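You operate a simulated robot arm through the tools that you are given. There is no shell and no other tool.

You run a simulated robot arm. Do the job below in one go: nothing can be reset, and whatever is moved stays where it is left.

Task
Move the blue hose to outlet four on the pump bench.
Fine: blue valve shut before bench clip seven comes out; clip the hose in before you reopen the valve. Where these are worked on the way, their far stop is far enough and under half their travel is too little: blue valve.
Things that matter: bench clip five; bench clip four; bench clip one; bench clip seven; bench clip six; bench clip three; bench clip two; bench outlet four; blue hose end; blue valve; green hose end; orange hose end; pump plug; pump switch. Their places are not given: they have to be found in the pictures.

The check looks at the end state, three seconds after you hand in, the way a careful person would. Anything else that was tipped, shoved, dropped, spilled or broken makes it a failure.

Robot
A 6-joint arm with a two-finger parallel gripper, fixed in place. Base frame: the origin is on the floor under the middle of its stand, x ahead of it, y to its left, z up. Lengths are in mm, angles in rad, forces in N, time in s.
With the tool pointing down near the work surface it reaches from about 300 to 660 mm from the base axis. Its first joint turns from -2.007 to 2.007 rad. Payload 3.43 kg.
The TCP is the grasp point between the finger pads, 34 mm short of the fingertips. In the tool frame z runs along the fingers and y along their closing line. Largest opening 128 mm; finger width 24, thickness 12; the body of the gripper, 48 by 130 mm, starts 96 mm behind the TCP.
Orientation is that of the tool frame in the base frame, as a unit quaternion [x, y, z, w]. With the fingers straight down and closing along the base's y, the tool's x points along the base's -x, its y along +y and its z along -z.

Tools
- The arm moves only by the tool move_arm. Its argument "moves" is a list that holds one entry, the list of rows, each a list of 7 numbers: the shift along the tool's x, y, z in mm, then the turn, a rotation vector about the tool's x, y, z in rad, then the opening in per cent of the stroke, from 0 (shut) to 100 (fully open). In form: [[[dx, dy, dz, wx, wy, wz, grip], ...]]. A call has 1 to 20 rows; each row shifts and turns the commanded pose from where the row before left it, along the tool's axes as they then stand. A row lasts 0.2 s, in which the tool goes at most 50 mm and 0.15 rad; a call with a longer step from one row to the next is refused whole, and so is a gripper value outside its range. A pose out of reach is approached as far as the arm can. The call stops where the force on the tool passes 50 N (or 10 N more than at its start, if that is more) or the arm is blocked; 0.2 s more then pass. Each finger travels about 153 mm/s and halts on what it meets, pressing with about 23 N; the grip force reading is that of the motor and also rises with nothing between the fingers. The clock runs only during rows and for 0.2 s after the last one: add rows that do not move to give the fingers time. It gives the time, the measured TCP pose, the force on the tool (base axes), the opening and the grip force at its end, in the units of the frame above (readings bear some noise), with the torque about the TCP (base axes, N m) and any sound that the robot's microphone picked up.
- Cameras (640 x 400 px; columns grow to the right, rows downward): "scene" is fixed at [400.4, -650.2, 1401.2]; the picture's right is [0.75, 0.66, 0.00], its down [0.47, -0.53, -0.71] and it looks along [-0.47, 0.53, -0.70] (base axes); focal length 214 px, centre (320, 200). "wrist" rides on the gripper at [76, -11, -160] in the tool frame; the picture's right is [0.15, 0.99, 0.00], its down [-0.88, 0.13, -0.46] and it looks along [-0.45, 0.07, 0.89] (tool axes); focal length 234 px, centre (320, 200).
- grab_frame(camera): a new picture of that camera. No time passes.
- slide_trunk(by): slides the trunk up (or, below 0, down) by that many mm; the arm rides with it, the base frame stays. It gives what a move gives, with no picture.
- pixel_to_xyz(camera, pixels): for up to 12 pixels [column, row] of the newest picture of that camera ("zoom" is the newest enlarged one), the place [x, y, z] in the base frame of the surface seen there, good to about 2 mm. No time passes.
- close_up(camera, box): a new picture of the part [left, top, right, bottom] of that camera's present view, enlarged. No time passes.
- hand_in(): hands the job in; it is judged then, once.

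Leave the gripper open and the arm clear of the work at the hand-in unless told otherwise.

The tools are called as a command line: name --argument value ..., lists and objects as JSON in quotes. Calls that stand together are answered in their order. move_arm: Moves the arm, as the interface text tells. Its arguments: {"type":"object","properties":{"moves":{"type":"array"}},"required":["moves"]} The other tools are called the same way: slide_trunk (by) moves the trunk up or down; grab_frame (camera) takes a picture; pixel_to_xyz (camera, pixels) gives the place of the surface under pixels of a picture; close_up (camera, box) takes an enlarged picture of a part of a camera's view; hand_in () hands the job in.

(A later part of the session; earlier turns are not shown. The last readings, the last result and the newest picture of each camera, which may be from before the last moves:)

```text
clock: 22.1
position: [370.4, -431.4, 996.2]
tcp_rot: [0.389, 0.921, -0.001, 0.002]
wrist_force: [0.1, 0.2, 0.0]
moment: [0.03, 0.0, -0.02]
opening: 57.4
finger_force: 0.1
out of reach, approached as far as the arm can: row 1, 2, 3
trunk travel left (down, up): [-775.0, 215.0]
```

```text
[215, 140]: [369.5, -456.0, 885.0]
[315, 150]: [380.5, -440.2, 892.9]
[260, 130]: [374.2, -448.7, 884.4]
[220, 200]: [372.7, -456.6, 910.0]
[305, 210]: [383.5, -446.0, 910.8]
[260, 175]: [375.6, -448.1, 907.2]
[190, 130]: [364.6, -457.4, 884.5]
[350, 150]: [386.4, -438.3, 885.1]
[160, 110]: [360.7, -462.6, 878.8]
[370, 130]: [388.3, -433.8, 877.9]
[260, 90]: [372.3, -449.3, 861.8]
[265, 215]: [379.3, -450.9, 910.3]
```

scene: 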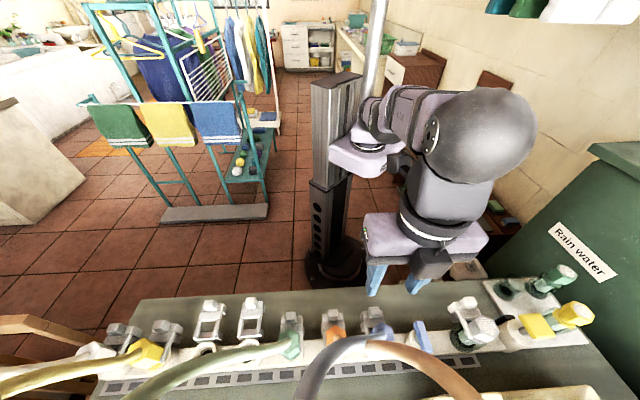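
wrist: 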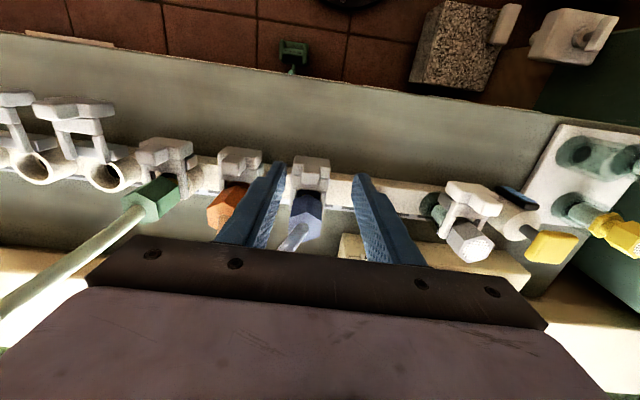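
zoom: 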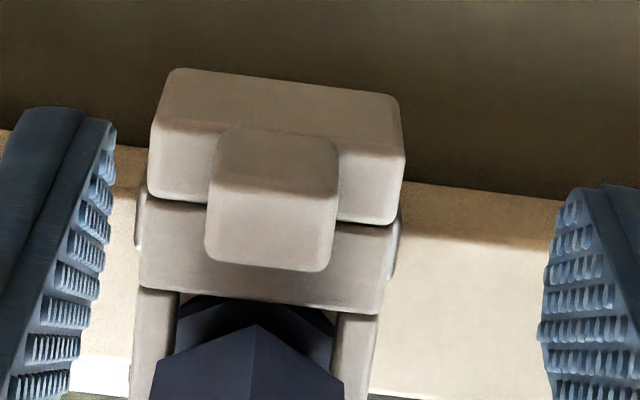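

Knob of clip seven: u −52…−29, v 583…601 (centre near (382, -453)), z 885–910, with the wider bar's top at 885. I move over it and go down to TCP z 921.5, so tips stop 2 mm above the bar.

move_arm --moves '[[[-12.3, -3.4, 0, 0, 0, 0, 45], [-12.2, -3.3, 0, 0, 0, 0, 45], [0, 0, 25, 0, 0, 0, 45], [0, 0, 25, 0, 0, 0, 45], [0, 0, 15, 0, 0, 0, 45], [0, 0, 9, 0, 0, 0, 45], [0, 0, 0, 0, 0, 0, 45]]]'

grab_frame --camera "wrist"

close_up --camera "wrist" --box '[240, 130, 400, 230]'

```text
clock: 23.8
position: [380.9, -451.0, 922.8]
tcp_rot: [0.389, 0.921, 0.0, 0.0]
wrist_force: [0.9, 0.1, 0.0]
moment: [0.0, 0.0, 0.01]
opening: 57.7
finger_force: 0.1
trunk travel left (down, up): [-775.0, 215.0]
```

```text
taken
```

wrist: 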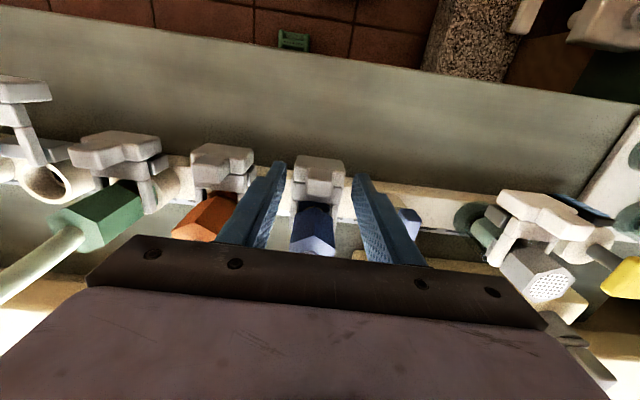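

```text
4.00 times, centred on (320, 180) of wrist
```

zoom: 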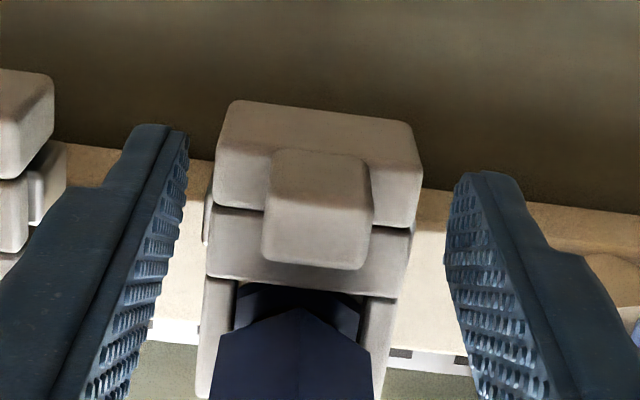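

The fingers straddle the knob. I close on it.

move_arm --moves '[[[-1.5, 0, 0, 0, 0, 0, 30], [0, 0, 0, 0, 0, 0, 20], [0, 0, 0, 0, 0, 0, 8], [0, 0, 0, 0, 0, 0, 8]]]'

```text
clock: 24.8
position: [382.6, -454.3, 922.7]
tcp_rot: [0.389, 0.921, 0.0, 0.001]
wrist_force: [-0.7, -1.0, -1.0]
moment: [-0.08, -0.06, 0.39]
opening: 21.6
finger_force: 44.8
trunk travel left (down, up): [-775.0, 215.0]
```

Knob held (21.6 mm). I pull it towards the robot in small steps, 15 mm first.

move_arm --moves '[[[4, 0, 0, 0, 0, 0, 8], [5, 0, 0, 0, 0, 0, 8], [6, 0, 0, 0, 0, 0, 8]]]'

close_up --camera "wrist" --box '[240, 130, 400, 230]'

```text
clock: 25.6
position: [371.5, -442.0, 921.7]
tcp_rot: [0.389, 0.921, 0.0, 0.0]
wrist_force: [-2.4, -2.2, -0.3]
moment: [-0.18, -0.04, 0.39]
opening: 21.5
finger_force: 44.6
trunk travel left (down, up): [-775.0, 215.0]
```

```text
4.00 times, centred on (320, 180) of wrist
```

zoom: 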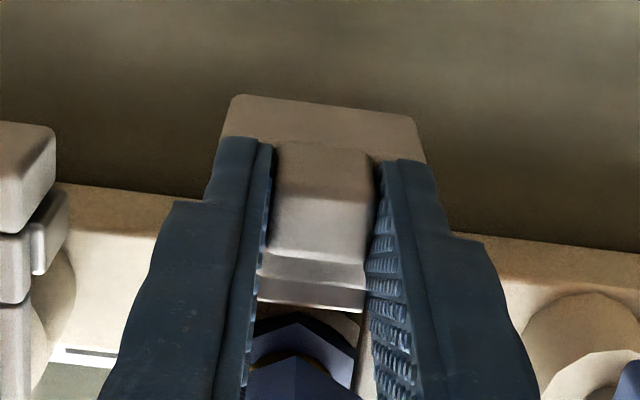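

The clip slides with the gripper. I pull another 17 mm, watching for the stop.

move_arm --moves '[[[5, 0, 0, 0, 0, 0, 8], [4, 0, 0, 0, 0, 0, 8], [4, 0, 0, 0, 0, 0, 8], [4, 0, 0, 0, 0, 0, 8]]]'

close_up --camera "wrist" --box '[240, 130, 400, 230]'

```text
clock: 26.6
position: [360.3, -430.3, 922.9]
tcp_rot: [0.389, 0.921, 0.0, 0.0]
wrist_force: [-1.6, -1.7, -7.1]
moment: [-0.78, -0.71, 0.4]
opening: 21.5
finger_force: 45.0
trunk travel left (down, up): [-775.0, 215.0]
```

```text
4.00 times, centred on (320, 180) of wrist
```

zoom: 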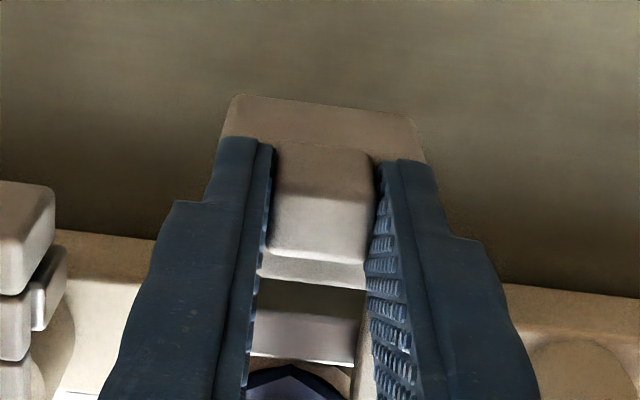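

About 33 mm pulled. I nudge 3 mm more to feel for the stop.

move_arm --moves '[[[1.5, 0, 0, 0, 0, 0, 8], [1.5, 0, 0, 0, 0, 0, 8]]]'

```text
clock: 27.1
position: [356.0, -426.7, 924.1]
tcp_rot: [0.389, 0.921, 0.001, 0.0]
wrist_force: [-2.1, -1.9, -5.0]
moment: [-0.23, -0.12, 0.38]
opening: 21.6
finger_force: 44.7
trunk travel left (down, up): [-775.0, 215.0]
```

I check whether the knob still sits in the same place between the fingers, and compare with open clip four.

grab_frame --camera "wrist"

close_up --camera "wrist" --box '[240, 130, 400, 230]'

close_up --camera "scene" --box '[200, 280, 440, 400]'

```text
taken
```

wrist: 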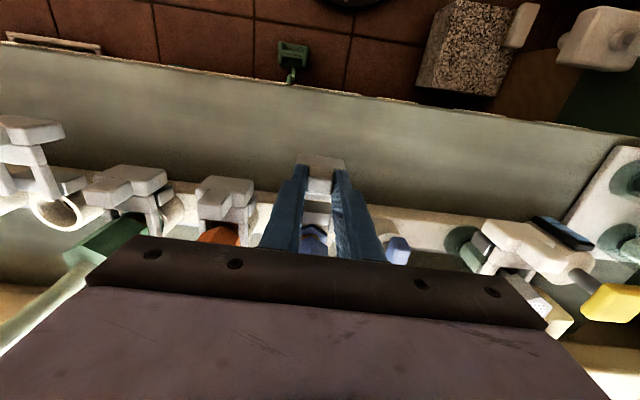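

```text
4.00 times, centred on (320, 180) of wrist
```

zoom: 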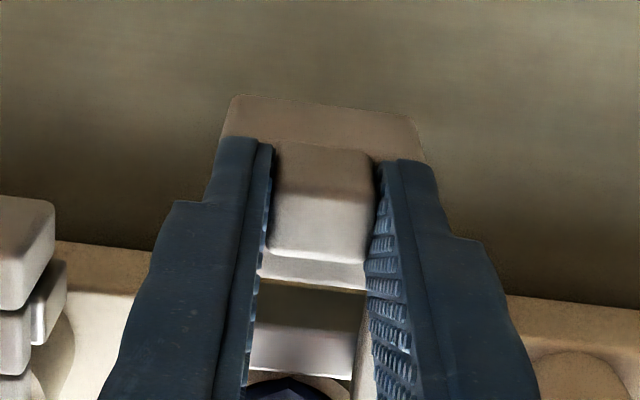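

```text
2.67 times, centred on (320, 340) of scene
```

zoom: 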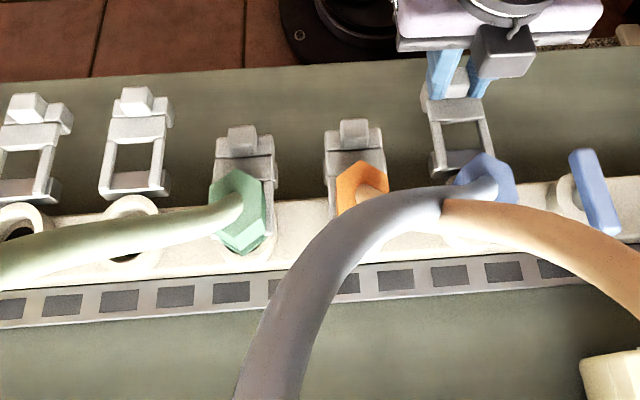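

The clip now shows its window like the open ones. I measure open clips three/four's knob for comparison from the scene picture.

pixel_to_xyz --camera "zoom" --pixels '[[134, 100], [122, 105], [147, 105], [132, 92], [132, 128], [115, 128], [160, 128], [465, 103], [445, 110], [485, 110], [134, 112], [110, 190]]'

close_up --camera "wrist" --box '[0, 100, 128, 180]'

pixel_to_xyz --camera "zoom" --pixels '[[100, 120], [180, 110], [250, 150], [150, 140], [60, 140], [300, 150], [150, 260], [100, 300]]'

```text
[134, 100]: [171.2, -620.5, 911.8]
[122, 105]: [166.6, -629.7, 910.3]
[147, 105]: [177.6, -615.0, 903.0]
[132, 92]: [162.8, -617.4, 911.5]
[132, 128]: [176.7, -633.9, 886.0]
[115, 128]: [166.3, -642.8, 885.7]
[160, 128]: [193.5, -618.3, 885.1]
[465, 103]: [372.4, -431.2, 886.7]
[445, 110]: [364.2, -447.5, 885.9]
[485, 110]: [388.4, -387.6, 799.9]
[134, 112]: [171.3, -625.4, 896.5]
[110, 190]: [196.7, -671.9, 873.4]
```

```text
5.00 times, centred on (64, 140) of wrist
```

zoom: 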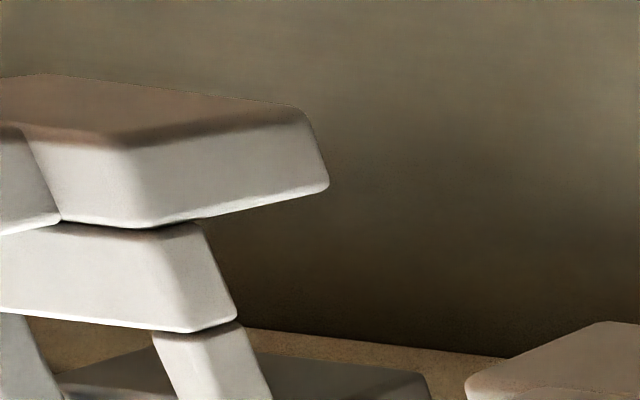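

```text
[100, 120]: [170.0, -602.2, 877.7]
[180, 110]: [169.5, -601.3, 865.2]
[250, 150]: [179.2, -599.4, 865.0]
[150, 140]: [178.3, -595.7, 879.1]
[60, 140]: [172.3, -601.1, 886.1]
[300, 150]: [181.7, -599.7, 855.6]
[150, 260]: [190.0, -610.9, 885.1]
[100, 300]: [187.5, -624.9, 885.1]
```

Clip four's knob front is at v ≈ 568, and clip seven's has moved about 35 mm to about v 566: it matches the open ones. I release the knob and rise 75 mm to inspect.

move_arm --moves '[[[0, 0, 0, 0, 0, 0, 20], [0, 0, 0, 0, 0, 0, 40], [0, 0, 0, 0, 0, 0, 40], [0, 0, -15, 0, 0, 0, 40], [0, 0, -30, 0, 0, 0, 40], [0, 0, -30, 0, 0, 0, 40]]]'

grab_frame --camera "wrist"

close_up --camera "wrist" --box '[250, 130, 390, 240]'

close_up --camera "scene" --box '[200, 280, 440, 400]'

```text
clock: 28.6
position: [358.4, -426.1, 1001.3]
tcp_rot: [0.389, 0.921, 0.001, 0.0]
wrist_force: [0.0, 0.5, -0.6]
moment: [-0.03, 0.01, 0.0]
opening: 51.0
finger_force: 0.2
trunk travel left (down, up): [-775.0, 215.0]
```

```text
taken
```

wrist: 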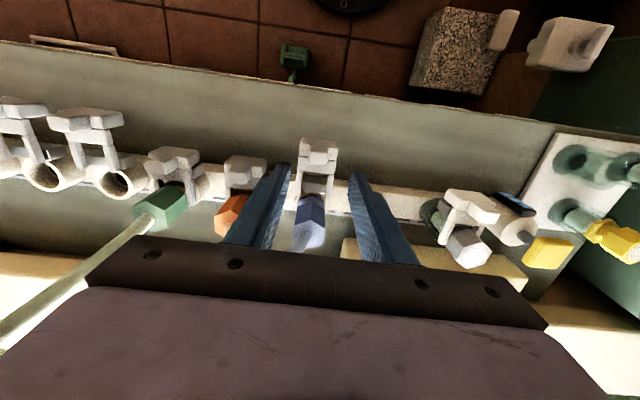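

```text
3.64 times, centred on (320, 185) of wrist
```

zoom: 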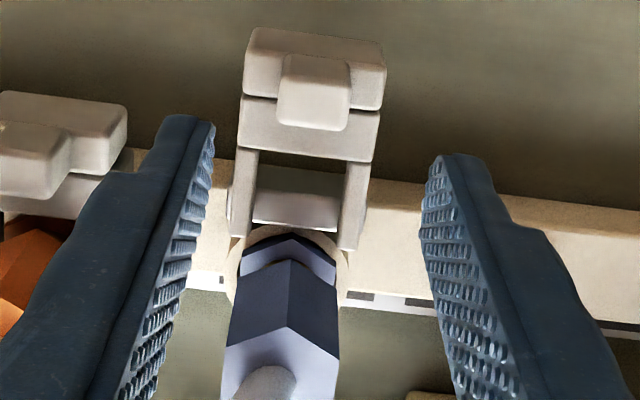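

```text
2.67 times, centred on (320, 340) of scene
```

zoom: 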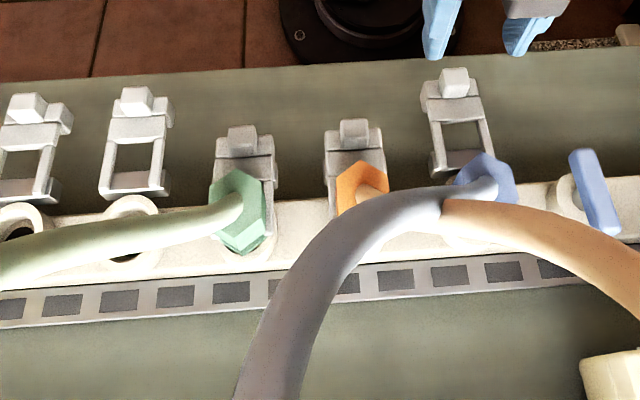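

Clip seven now stands open just like three and four, the blue end's hex and collar are visible. I measure the blue hex for gripping.

close_up --camera "wrist" --box '[280, 180, 360, 230]'

pixel_to_xyz --camera "zoom" --pixels '[[240, 180], [232, 250], [225, 300], [150, 300], [330, 300], [140, 230], [320, 240], [230, 130], [170, 160], [300, 160], [120, 360], [350, 370]]'

```text
8.00 times, centred on (320, 205) of wrist
```

zoom: 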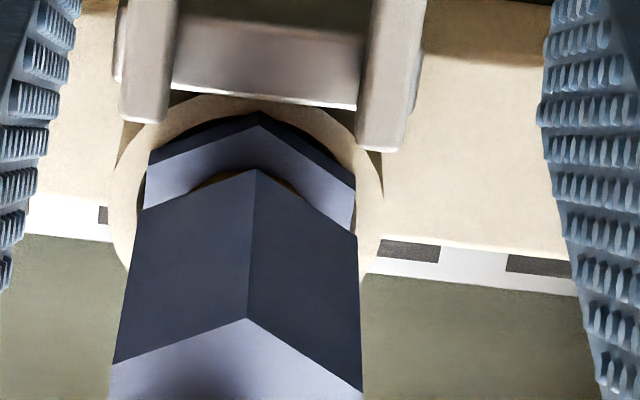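

```text
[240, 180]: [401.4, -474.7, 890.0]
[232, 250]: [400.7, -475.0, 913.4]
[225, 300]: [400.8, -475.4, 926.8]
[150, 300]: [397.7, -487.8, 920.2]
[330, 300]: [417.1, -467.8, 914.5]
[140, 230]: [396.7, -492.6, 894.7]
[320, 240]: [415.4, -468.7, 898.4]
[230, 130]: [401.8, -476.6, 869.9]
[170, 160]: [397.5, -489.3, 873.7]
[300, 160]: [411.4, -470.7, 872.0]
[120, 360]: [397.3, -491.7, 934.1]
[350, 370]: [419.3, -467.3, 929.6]
```

Blue hex: centre near (417.4, -488.8), flats facing along the row, z 886–935, ~37 mm across; the row lies at exactly 45°. To stay clear of the hose and within reach I'll tilt the tool 45° so the fingers point outwards and down; doing that here, where it is clear.

move_arm --moves '[[[0, 0, 0, 0, 0, -0.0135, 47], [0, 0, 0, 0, -0.1309, 0, 47], [0, 0, 0, 0, -0.1309, 0, 47], [0, 0, 0, 0, -0.1309, 0, 47], [0, 0, 0, 0, -0.1309, 0, 47], [0, 0, 0, 0, -0.1309, 0, 47], [0, 0, 0, 0, -0.1309, 0, 47], [0, 0, 0, 0, 0, 0, 47]]]'

grab_frame --camera "wrist"

grab_frame --camera "scene"

```text
clock: 30.4
position: [361.3, -424.1, 998.1]
tcp_rot: [0.354, 0.865, -0.129, 0.332]
wrist_force: [-0.5, 0.5, -0.3]
moment: [-0.01, -0.01, 0.01]
opening: 60.3
finger_force: 0.0
out of reach, approached as far as the arm can: row 7
trunk travel left (down, up): [-775.0, 215.0]
```

```text
taken
```

wrist: 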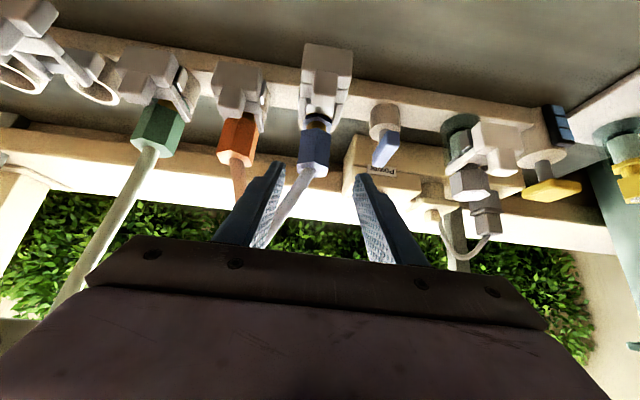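

```text
taken
```

scene: 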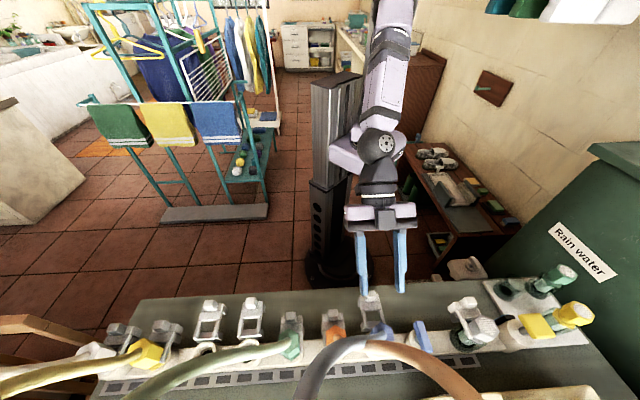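

Tilt reached about 42° (arm folding limit), good enough. The blue hex is at (312, 150) between the fingers. I align and advance 60 mm along the fingers, then check.

move_arm --moves '[[[-8.3, -6.1, 0, 0, 0, 0, 47], [0, 0, 20, 0, 0, 0, 47], [0, 0, 20, 0, 0, 0, 47], [0, 0, 20, 0, 0, 0, 47], [0, 0, 0, 0, 0, 0, 47]]]'

grab_frame --camera "wrist"

grab_frame --camera "scene"

```text
clock: 31.6
position: [391.0, -462.1, 958.9]
tcp_rot: [0.354, 0.864, -0.129, 0.334]
wrist_force: [0.0, -0.2, -1.0]
moment: [0.02, 0.0, 0.03]
opening: 60.3
finger_force: 0.0
trunk travel left (down, up): [-775.0, 215.0]
```

```text
taken
```

wrist: 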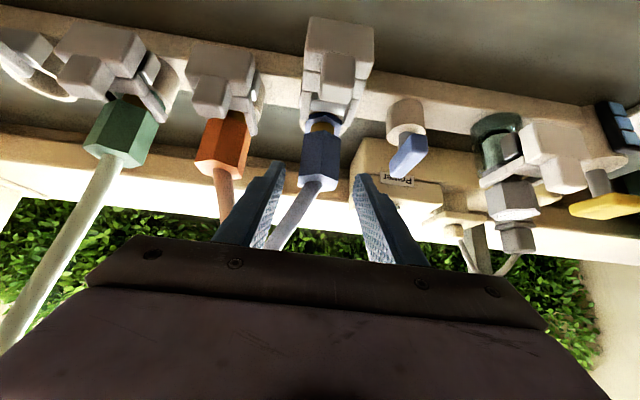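

```text
taken
```

scene: 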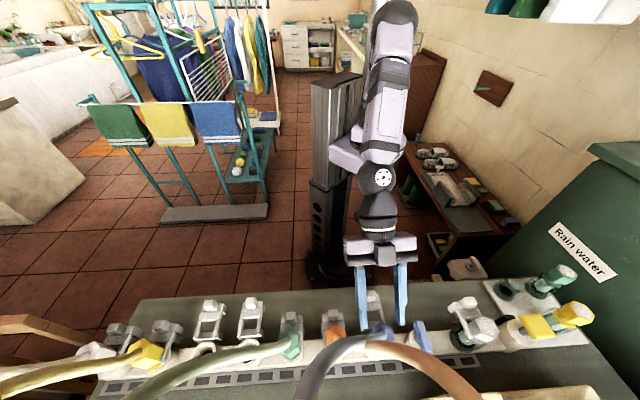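

The hex is centred at (320, 160). I advance the last 57 mm in steps.

move_arm --moves '[[[1, 0, 20, 0, 0, 0, 47], [0, 0, 15, 0, 0, 0, 47], [0, 0, 12, 0, 0, 0, 47], [0, 0, 10, 0, 0, 0, 47], [0, 0, 0, 0, 0, 0, 47]]]'

grab_frame --camera "wrist"

close_up --camera "scene" --box '[270, 220, 470, 400]'

```text
clock: 32.8
position: [418.6, -488.2, 915.5]
tcp_rot: [0.354, 0.865, -0.128, 0.333]
wrist_force: [0.9, 0.7, 0.4]
moment: [0.01, 0.02, -0.02]
opening: 60.3
finger_force: 0.0
trunk travel left (down, up): [-775.0, 215.0]
```

```text
taken
```

wrist: 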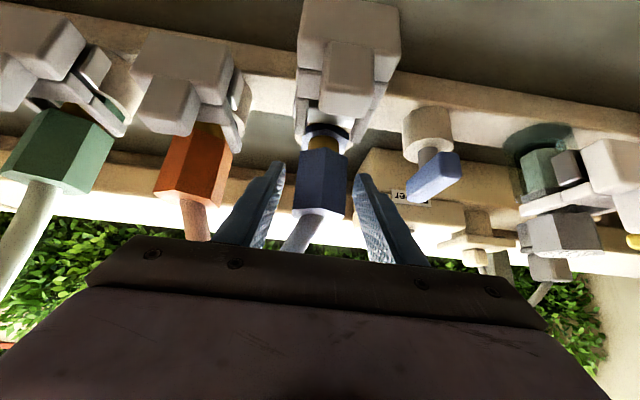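

```text
2.22 times, centred on (370, 310) of scene
```

zoom: 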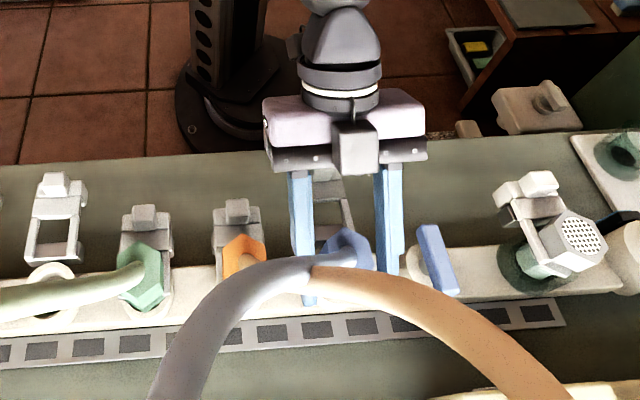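

Fingers straddle the blue hex. I close on it.

move_arm --moves '[[[0, 0, 0, 0, 0, 0, 35], [0, 0, 0, 0, 0, 0, 28], [0, 0, 0, 0, 0, 0, 18], [0, 0, 0, 0, 0, 0, 18]]]'

```text
clock: 33.8
position: [417.5, -488.3, 916.4]
tcp_rot: [0.353, 0.864, -0.128, 0.334]
wrist_force: [-0.6, -1.9, 2.3]
moment: [-0.1, 0.07, -0.01]
opening: 37.1
finger_force: 23.2
trunk travel left (down, up): [-775.0, 215.0]
```

Hex held at 37 mm. I tighten and lift straight up 10 mm to see that the end comes free.

move_arm --moves '[[[0, 0, 0, 0, 0, 0, 5], [0, 0, 0, 0, 0, 0, 5], [-2.67, 0.05, -2.99, 0, 0, 0, 5], [-4, 0.08, -4.48, 0, 0, 0, 5]]]'

grab_frame --camera "wrist"

```text
clock: 34.8
position: [418.4, -487.8, 925.6]
tcp_rot: [0.354, 0.865, -0.129, 0.332]
wrist_force: [0.0, 0.4, -1.0]
moment: [-0.02, 0.0, 0.01]
opening: 37.3
finger_force: 22.7
trunk travel left (down, up): [-775.0, 215.0]
```

```text
taken
```

wrist: 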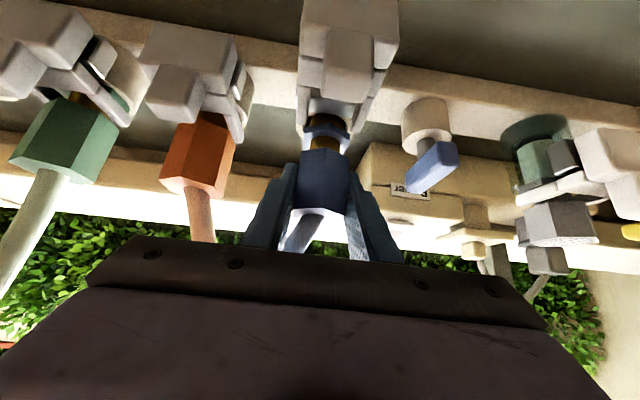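

The end comes up easily with almost no force. I lift another 40 mm and look.

move_arm --moves '[[[-6.67, 0.13, -7.47, 0, 0, 0, 5], [-6.67, 0.13, -7.47, 0, 0, 0, 5], [-6.67, 0.13, -7.47, 0, 0, 0, 5], [-6.67, 0.13, -7.47, 0, 0, 0, 5]]]'

grab_frame --camera "wrist"

grab_frame --camera "scene"

```text
clock: 35.8
position: [416.6, -486.4, 966.7]
tcp_rot: [0.354, 0.864, -0.129, 0.332]
wrist_force: [0.0, 0.5, -1.1]
moment: [0.0, 0.03, -0.02]
opening: 37.4
finger_force: 22.9
trunk travel left (down, up): [-775.0, 215.0]
```

```text
taken
```

wrist: 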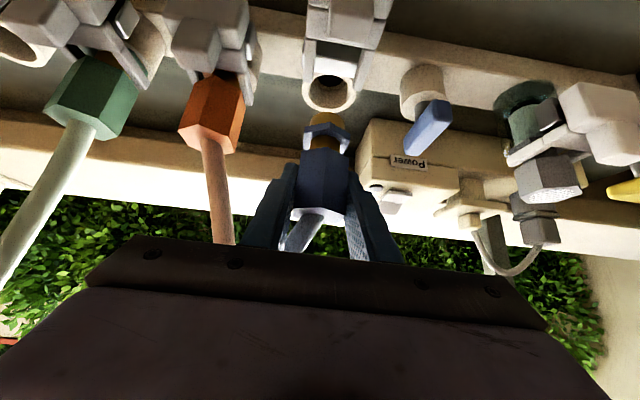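

```text
taken
```

scene: 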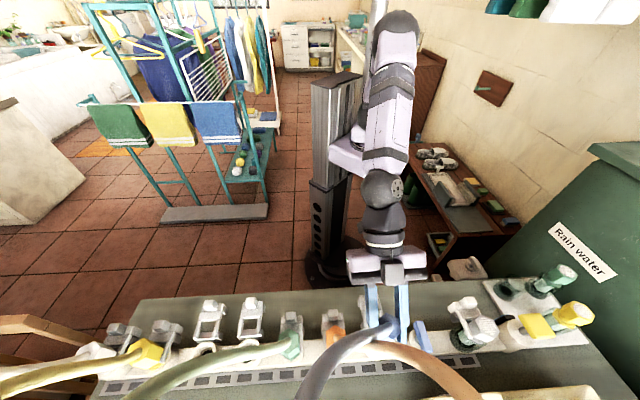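

The blue end is out of outlet seven, brass tip visible at (330, 122). I zoom in to measure its lower end.

close_up --camera "wrist" --box '[270, 60, 390, 220]'

pixel_to_xyz --camera "wrist" --pixels '[[325, 124], [330, 117], [336, 118], [310, 132], [344, 140], [325, 165], [330, 90], [316, 190], [333, 82]]'

```text
2.50 times, centred on (330, 140) of wrist
```

zoom: 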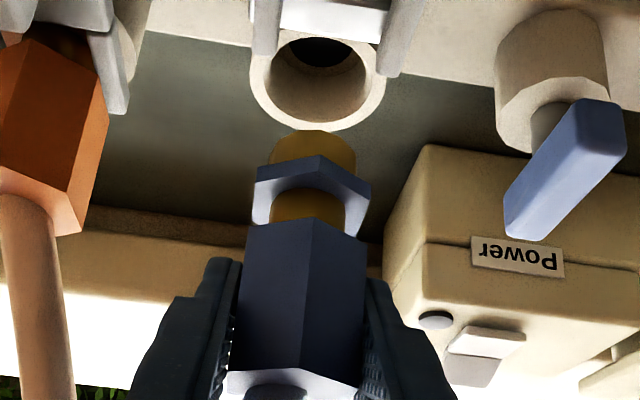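

```text
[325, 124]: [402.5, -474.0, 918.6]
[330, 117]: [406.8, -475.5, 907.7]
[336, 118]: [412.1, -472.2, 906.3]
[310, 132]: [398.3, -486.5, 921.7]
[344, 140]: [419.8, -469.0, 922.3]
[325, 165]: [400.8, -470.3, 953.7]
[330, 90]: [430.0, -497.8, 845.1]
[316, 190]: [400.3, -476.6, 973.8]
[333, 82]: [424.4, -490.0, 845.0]
```

The plug is hex + groove neck + flange + brass tip (tip about 62–67 mm below TCP). I lift 60 mm more so the tip clears the other hexes, then bring it 50 mm to the robot's side before going left.

move_arm --moves '[[[-10, 0.2, -11.2, 0, 0, 0, 5], [-10, 0.2, -11.2, 0, 0, 0, 5], [-10, 0.2, -11.2, 0, 0, 0, 5], [-10, 0.2, -11.2, 0, 0, 0, 5], [12.4, 0.2, -11.1, 0, 0, 0, 5], [12.4, 0.2, -11.1, 0, 0, 0, 5], [12.4, 0.2, -11.1, 0, 0, 0, 5]]]'

grab_frame --camera "wrist"

grab_frame --camera "scene"

```text
clock: 37.4
position: [382.0, -451.7, 1028.4]
tcp_rot: [0.353, 0.865, -0.129, 0.333]
wrist_force: [0.0, 0.6, -1.6]
moment: [-0.03, 0.0, 0.05]
opening: 37.1
finger_force: 23.2
trunk travel left (down, up): [-775.0, 215.0]
```

```text
taken
```

wrist: 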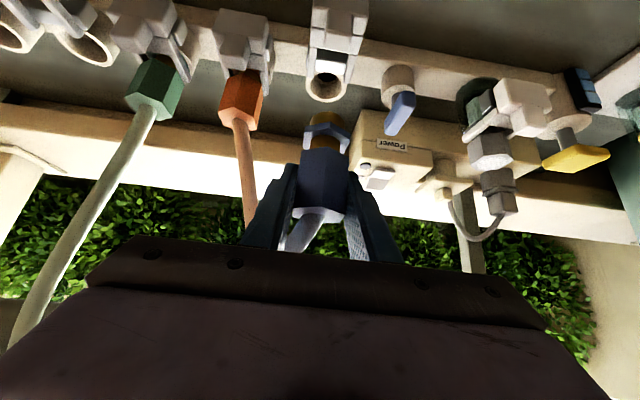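

```text
taken
```

scene: 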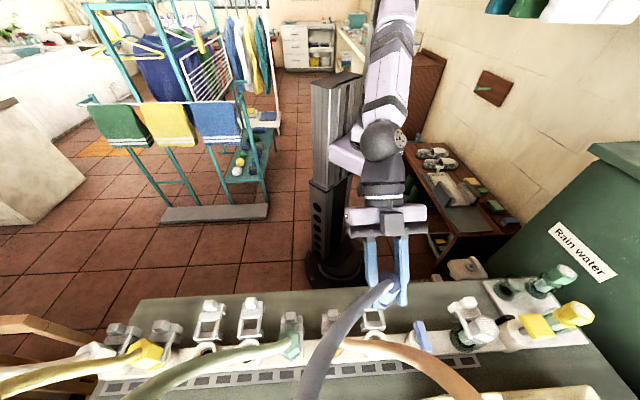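

All light (1.6 N). Now I carry the end left along the row, 135 mm first, on the robot's side of the other hoses.

move_arm --moves '[[[0.1, -22.5, -0.4, 0, 0, 0, 5], [0.1, -22.5, -0.4, 0, 0, 0, 5], [0.1, -22.5, -0.4, 0, 0, 0, 5], [0.1, -22.5, -0.4, 0, 0, 0, 5], [0.1, -22.5, -0.4, 0, 0, 0, 5], [0.1, -22.5, -0.4, 0, 0, 0, 5]]]'

grab_frame --camera "scene"

grab_frame --camera "wrist"

```text
clock: 38.8
position: [287.2, -548.3, 1026.2]
tcp_rot: [0.354, 0.864, -0.129, 0.333]
wrist_force: [-0.2, 0.2, -1.5]
moment: [0.02, 0.01, 0.02]
opening: 37.1
finger_force: 23.1
trunk travel left (down, up): [-775.0, 215.0]
```

```text
taken
```

scene: 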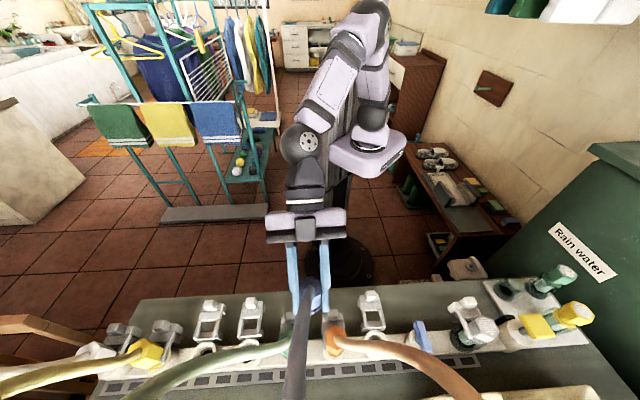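

```text
taken
```

wrist: 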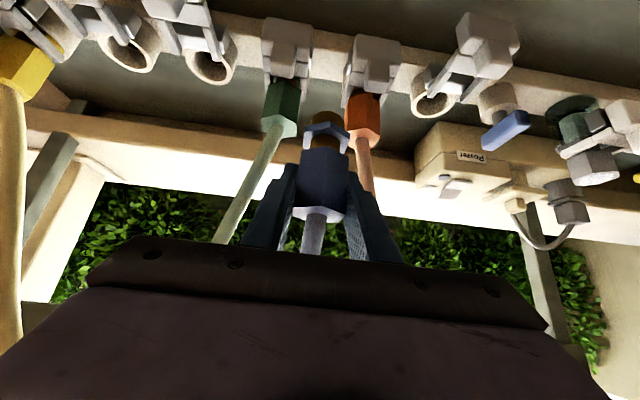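

Uncrossed cleanly from orange. I carry on the remaining 135 mm to outlet four's column.

move_arm --moves '[[[0.1, -22.5, -0.4, 0, 0, 0, 5], [0.1, -22.5, -0.4, 0, 0, 0, 5], [0.1, -22.5, -0.4, 0, 0, 0, 5], [0.1, -22.5, -0.4, 0, 0, 0, 5], [0.1, -22.5, -0.4, 0, 0, 0, 5], [0.1, -22.5, -0.4, 0, 0, 0, 5]]]'

grab_frame --camera "scene"

grab_frame --camera "wrist"

```text
clock: 40.1
position: [190.1, -642.7, 1026.0]
tcp_rot: [0.354, 0.864, -0.129, 0.333]
wrist_force: [-0.3, -0.3, -1.8]
moment: [0.02, -0.01, 0.03]
opening: 37.2
finger_force: 23.2
trunk travel left (down, up): [-775.0, 215.0]
```

```text
taken
```

scene: 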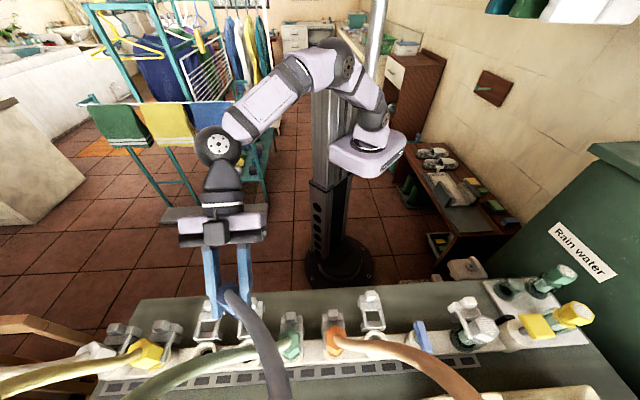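

```text
taken
```

wrist: 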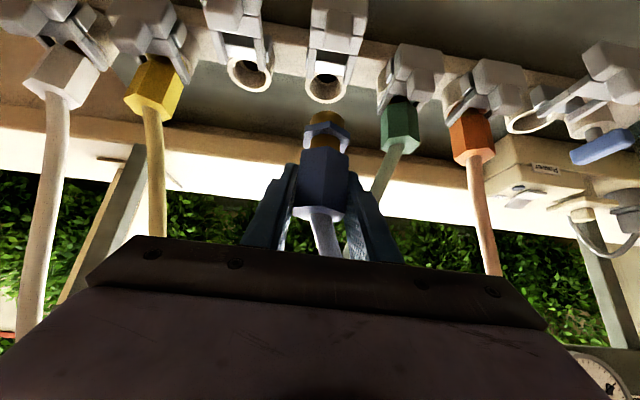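

Outlet four is right ahead at (325, 87). I measure its rim from here.

close_up --camera "wrist" --box '[275, 40, 375, 140]'

pixel_to_xyz --camera "wrist" --pixels '[[308, 88], [344, 93], [325, 102], [327, 80], [326, 92], [320, 130], [325, 120], [309, 135], [343, 138], [330, 118], [316, 118]]'

```text
4.00 times, centred on (325, 90) of wrist
```

zoom: 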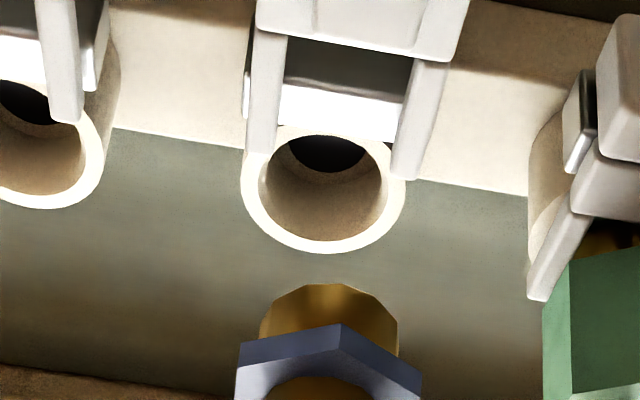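

```text
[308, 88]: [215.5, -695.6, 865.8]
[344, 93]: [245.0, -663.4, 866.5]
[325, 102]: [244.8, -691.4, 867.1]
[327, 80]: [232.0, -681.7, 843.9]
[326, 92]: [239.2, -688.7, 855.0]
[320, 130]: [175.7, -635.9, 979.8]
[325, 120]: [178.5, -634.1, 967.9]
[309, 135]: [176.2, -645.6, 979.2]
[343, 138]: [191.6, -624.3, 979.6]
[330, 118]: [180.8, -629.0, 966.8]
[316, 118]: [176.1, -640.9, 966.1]
```

I measure rims of outlets three and four (and open seven) again to pin the pitch.

close_up --camera "wrist" --box '[215, 40, 355, 120]'

pixel_to_xyz --camera "zoom" --pixels '[[423, 215], [590, 237], [415, 235], [582, 262], [450, 275], [540, 285], [500, 282], [70, 170], [245, 185], [80, 210], [225, 220], [150, 228]]'

pixel_to_xyz --camera "wrist" --pixels '[[508, 124], [515, 130], [526, 132], [540, 128], [537, 122], [512, 112]]'

```text
4.57 times, centred on (285, 80) of wrist
```

zoom: 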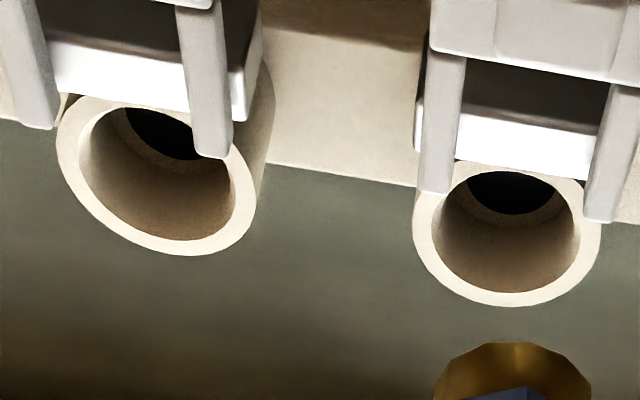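

```text
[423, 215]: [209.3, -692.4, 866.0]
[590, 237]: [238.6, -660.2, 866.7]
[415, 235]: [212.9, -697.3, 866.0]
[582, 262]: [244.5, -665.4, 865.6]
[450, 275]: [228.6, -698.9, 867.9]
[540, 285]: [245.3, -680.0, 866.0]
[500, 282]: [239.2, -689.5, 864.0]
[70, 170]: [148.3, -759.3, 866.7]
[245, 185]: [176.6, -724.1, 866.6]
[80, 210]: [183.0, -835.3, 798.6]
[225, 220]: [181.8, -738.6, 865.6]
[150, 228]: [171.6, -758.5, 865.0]
```

```text
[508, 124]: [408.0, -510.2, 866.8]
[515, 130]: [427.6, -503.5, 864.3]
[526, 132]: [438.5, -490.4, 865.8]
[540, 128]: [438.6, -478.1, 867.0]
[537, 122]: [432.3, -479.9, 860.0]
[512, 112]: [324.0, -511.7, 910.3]
```

Outlet four's centre fits (u −320, v 640.5), exactly three 90 mm pitches from seven. I move the end outwards 51.6 mm to stand over it, still high.

move_arm --moves '[[[-12.8, -0.22, 11.5, 0, 0, 0, 5], [-12.8, -0.22, 11.5, 0, 0, 0, 5], [-12.8, -0.22, 11.4, 0, 0, 0, 5], [0, 0, 0, 0, 0, 0, 5]]]'

grab_frame --camera "wrist"

grab_frame --camera "scene"

```text
clock: 41.1
position: [228.0, -679.7, 1025.3]
tcp_rot: [0.355, 0.865, -0.129, 0.332]
wrist_force: [0.8, -0.1, -1.0]
moment: [-0.01, 0.01, 0.01]
opening: 37.1
finger_force: 23.2
trunk travel left (down, up): [-775.0, 215.0]
```

```text
taken
```

wrist: 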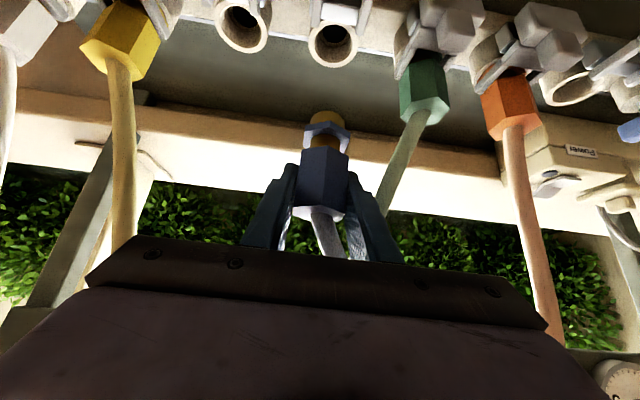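

```text
taken
```

scene: 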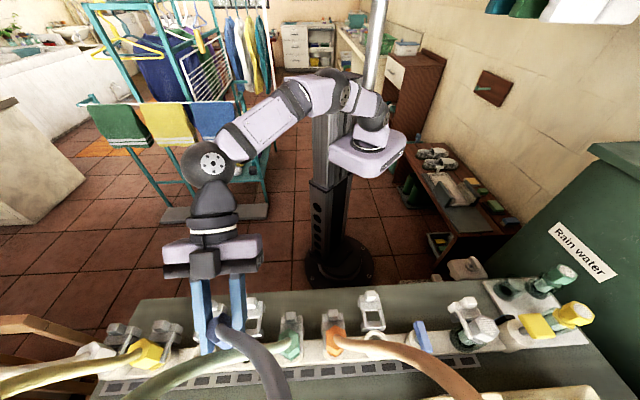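

Lined up at (u −319.4, v 641.8). I lower 58 mm so the tip is about 30 mm above the rim, then compare with the picture I had above outlet seven (ring spanned columns 302–356, lower edge row 113).

move_arm --moves '[[[10, -0.2, 11.2, 0, 0, 0, 5], [10, -0.2, 11.2, 0, 0, 0, 5], [10, -0.2, 11.2, 0, 0, 0, 5], [9, -0.2, 10.1, 0, 0, 0, 5], [0, 0, 0, 0, 0, 0, 5]]]'

grab_frame --camera "wrist"

close_up --camera "wrist" --box '[270, 60, 390, 220]'

```text
clock: 42.4
position: [229.2, -679.5, 966.5]
tcp_rot: [0.354, 0.864, -0.129, 0.333]
wrist_force: [0.0, 0.8, -1.7]
moment: [0.02, 0.01, -0.02]
opening: 37.4
finger_force: 22.8
trunk travel left (down, up): [-775.0, 215.0]
```

```text
taken
```

wrist: 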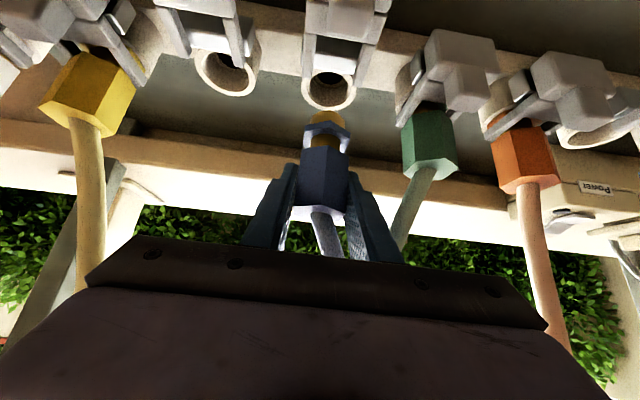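

```text
2.50 times, centred on (330, 140) of wrist
```

zoom: 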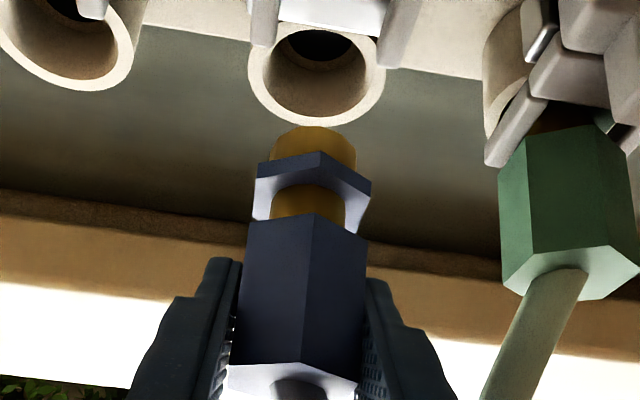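

The ring and plug sit relative to each other just as above outlet seven (within about 1 mm). I lower 30 mm, then slowly further, watching force.

move_arm --moves '[[[6.67, -0.1, 7.47, 0, 0, 0, 5], [6.67, -0.1, 7.47, 0, 0, 0, 5], [6.67, -0.1, 7.47, 0, 0, 0, 5], [0, 0, 0, 0, 0, 0, 5]]]'

close_up --camera "wrist" --box '[270, 60, 390, 220]'

```text
clock: 43.4
position: [229.2, -678.8, 936.7]
tcp_rot: [0.354, 0.865, -0.129, 0.332]
wrist_force: [0.8, 0.3, -1.9]
moment: [0.02, -0.02, 0.01]
opening: 37.0
finger_force: 22.4
trunk travel left (down, up): [-775.0, 215.0]
```

```text
2.50 times, centred on (330, 140) of wrist
```

zoom: 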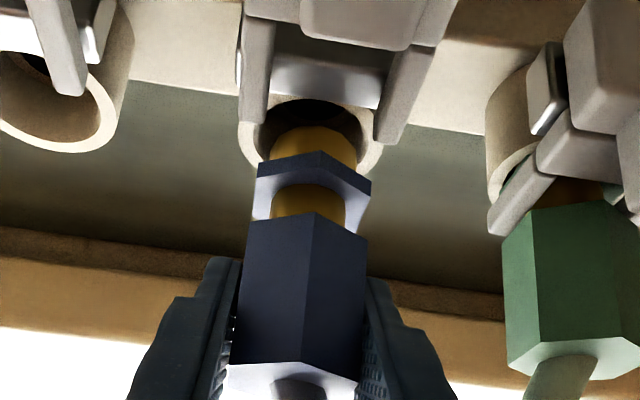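

The brass tip is entering the bore with no side force. I lower another 15 mm in 5 mm steps.

move_arm --moves '[[[3.33, 0, 3.73, 0, 0, 0, 5], [3.33, 0, 3.73, 0, 0, 0, 5], [3.33, 0, 3.73, 0, 0, 0, 5], [0, 0, 0, 0, 0, 0, 5]]]'

close_up --camera "wrist" --box '[270, 60, 390, 220]'

```text
clock: 44.4
position: [229.1, -679.0, 921.0]
tcp_rot: [0.355, 0.864, -0.129, 0.332]
wrist_force: [-0.2, 0.3, -1.1]
moment: [0.02, 0.02, -0.01]
opening: 37.4
finger_force: 23.0
trunk travel left (down, up): [-775.0, 215.0]
```

```text
2.50 times, centred on (330, 140) of wrist
```

zoom: 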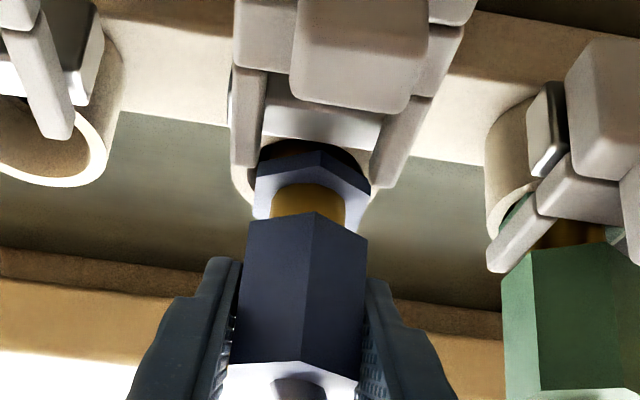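

Nearly seated. I go down in 2 mm steps until contact is felt.

move_arm --moves '[[[1.33, 0, 1.49, 0, 0, 0, 5], [1.33, 0, 1.49, 0, 0, 0, 5], [0, 0, 0, 0, 0, 0, 5]]]'

close_up --camera "wrist" --box '[270, 60, 390, 220]'

```text
clock: 45.1
position: [228.5, -679.1, 919.3]
tcp_rot: [0.355, 0.864, -0.13, 0.332]
wrist_force: [-0.6, 0.1, 1.5]
moment: [-0.01, 0.12, 0.0]
opening: 37.4
finger_force: 23.2
trunk travel left (down, up): [-775.0, 215.0]
```

```text
2.50 times, centred on (330, 140) of wrist
```

zoom: 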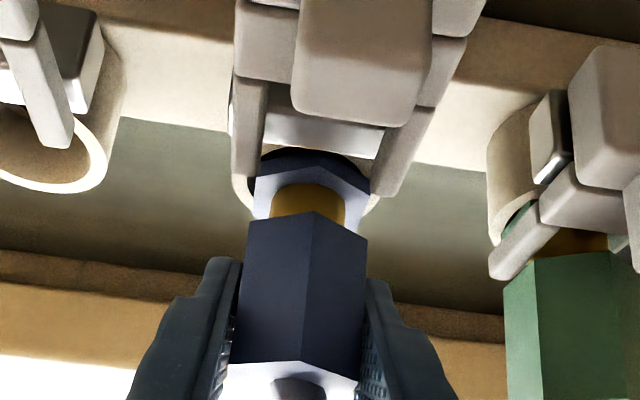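

Force on the tool turned upward (+1.5 N): contact begins. I press 3 mm more.

move_arm --moves '[[[1, 0, 1.12, 0, 0, 0, 5], [1, 0, 1.12, 0, 0, 0, 5], [0, 0, 0, 0, 0, 0, 5]]]'

close_up --camera "wrist" --box '[270, 60, 390, 220]'

```text
clock: 46.0
position: [228.3, -679.9, 918.3]
tcp_rot: [0.353, 0.864, -0.131, 0.334]
wrist_force: [1.2, -1.3, 13.4]
moment: [-0.16, 0.2, 0.05]
opening: 37.0
finger_force: 23.1
trunk travel left (down, up): [-775.0, 215.0]
```

```text
2.50 times, centred on (330, 140) of wrist
```

zoom: 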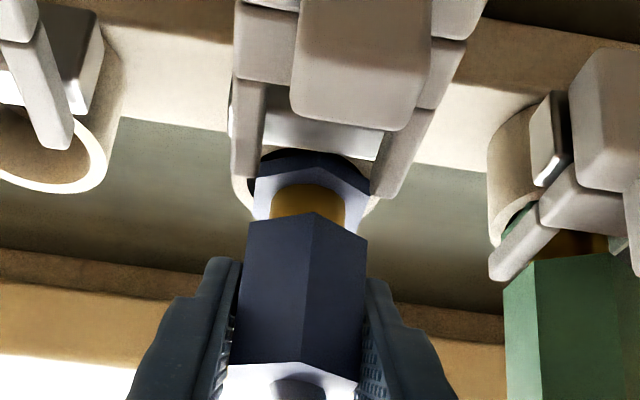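

13 N up: it's bottomed. I check heights of flange and hex against the seated values from outlet seven (flange ~870–875, hex bottom ~886–890, top ~935).

pixel_to_xyz --camera "zoom" --pixels '[[312, 160], [312, 178], [290, 180], [345, 185], [312, 218], [310, 350], [270, 250], [350, 250], [255, 170], [250, 195], [380, 205], [360, 95]]'

```text
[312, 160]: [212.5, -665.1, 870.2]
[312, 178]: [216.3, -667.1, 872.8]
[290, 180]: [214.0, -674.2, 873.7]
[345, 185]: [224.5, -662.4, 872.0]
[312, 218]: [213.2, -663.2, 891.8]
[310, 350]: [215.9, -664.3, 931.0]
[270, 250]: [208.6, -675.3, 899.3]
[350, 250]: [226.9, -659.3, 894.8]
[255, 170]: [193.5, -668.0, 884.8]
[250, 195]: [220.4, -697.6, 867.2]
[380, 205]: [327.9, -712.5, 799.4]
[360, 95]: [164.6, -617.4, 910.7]
```

Flange at z 870–874, same as it sat in seven: seated. I ease the pressure, open the fingers to 60 mm and back off along the fingers.

move_arm --moves '[[[-0.8, 0, -0.9, 0, 0, 0, 5], [0, 0, 0, 0, 0, 0, 25], [0, 0, 0, 0, 0, 0, 40], [0, 0, 0, 0, 0, 0, 47], [0, 0, 0, 0, 0, 0, 47]]]'

grab_frame --camera "wrist"

close_up --camera "wrist" --box '[270, 60, 390, 220]'

```text
clock: 47.1
position: [228.5, -678.2, 915.6]
tcp_rot: [0.354, 0.864, -0.129, 0.333]
wrist_force: [0.4, 0.0, 0.0]
moment: [-0.02, 0.01, -0.03]
opening: 60.2
finger_force: 0.0
trunk travel left (down, up): [-775.0, 215.0]
```

```text
taken
```

wrist: 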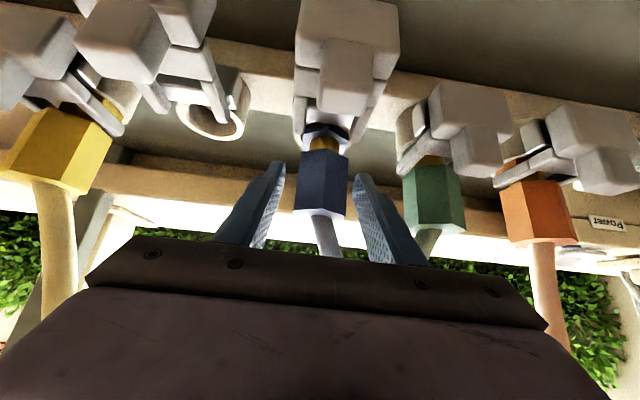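

```text
2.50 times, centred on (330, 140) of wrist
```

zoom: 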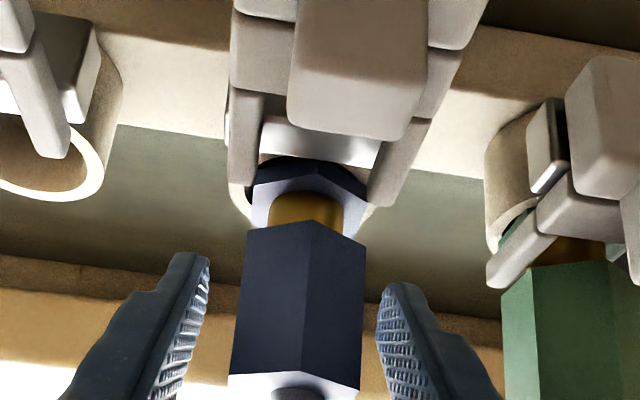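

The blue end stands in outlet four. I back off along the fingers 115 mm.

move_arm --moves '[[[0, 0, -15, 0, 0, 0, 47], [0, 0, -20, 0, 0, 0, 47], [0, 0, -20, 0, 0, 0, 47], [0, 0, -20, 0, 0, 0, 47], [0, 0, -20, 0, 0, 0, 47], [0, 0, -20, 0, 0, 0, 47]]]'

grab_frame --camera "wrist"

grab_frame --camera "scene"

```text
clock: 48.5
position: [172.6, -625.7, 1002.3]
tcp_rot: [0.354, 0.865, -0.128, 0.333]
wrist_force: [-0.6, 0.1, 0.9]
moment: [0.01, -0.02, 0.02]
opening: 59.9
finger_force: 0.1
trunk travel left (down, up): [-775.0, 215.0]
```

```text
taken
```

wrist: 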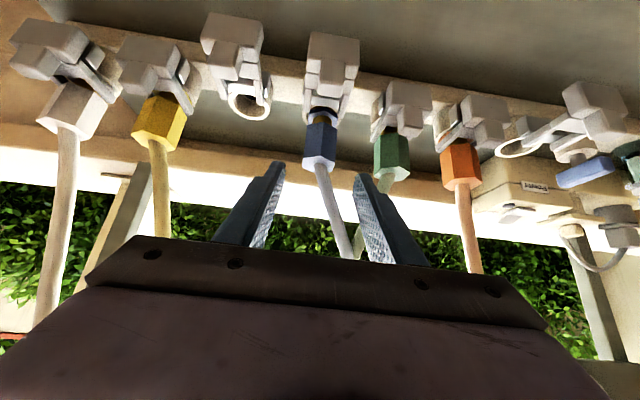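

```text
taken
```

scene: 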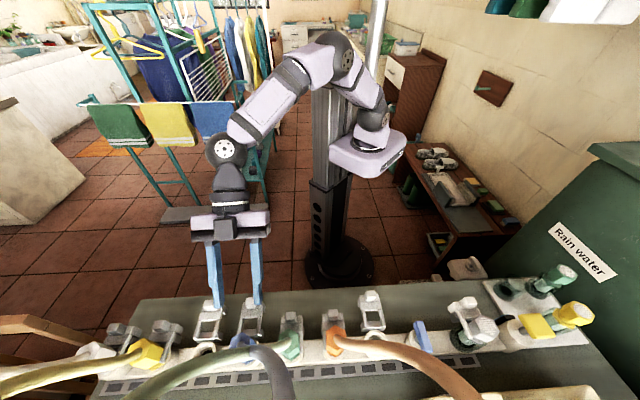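

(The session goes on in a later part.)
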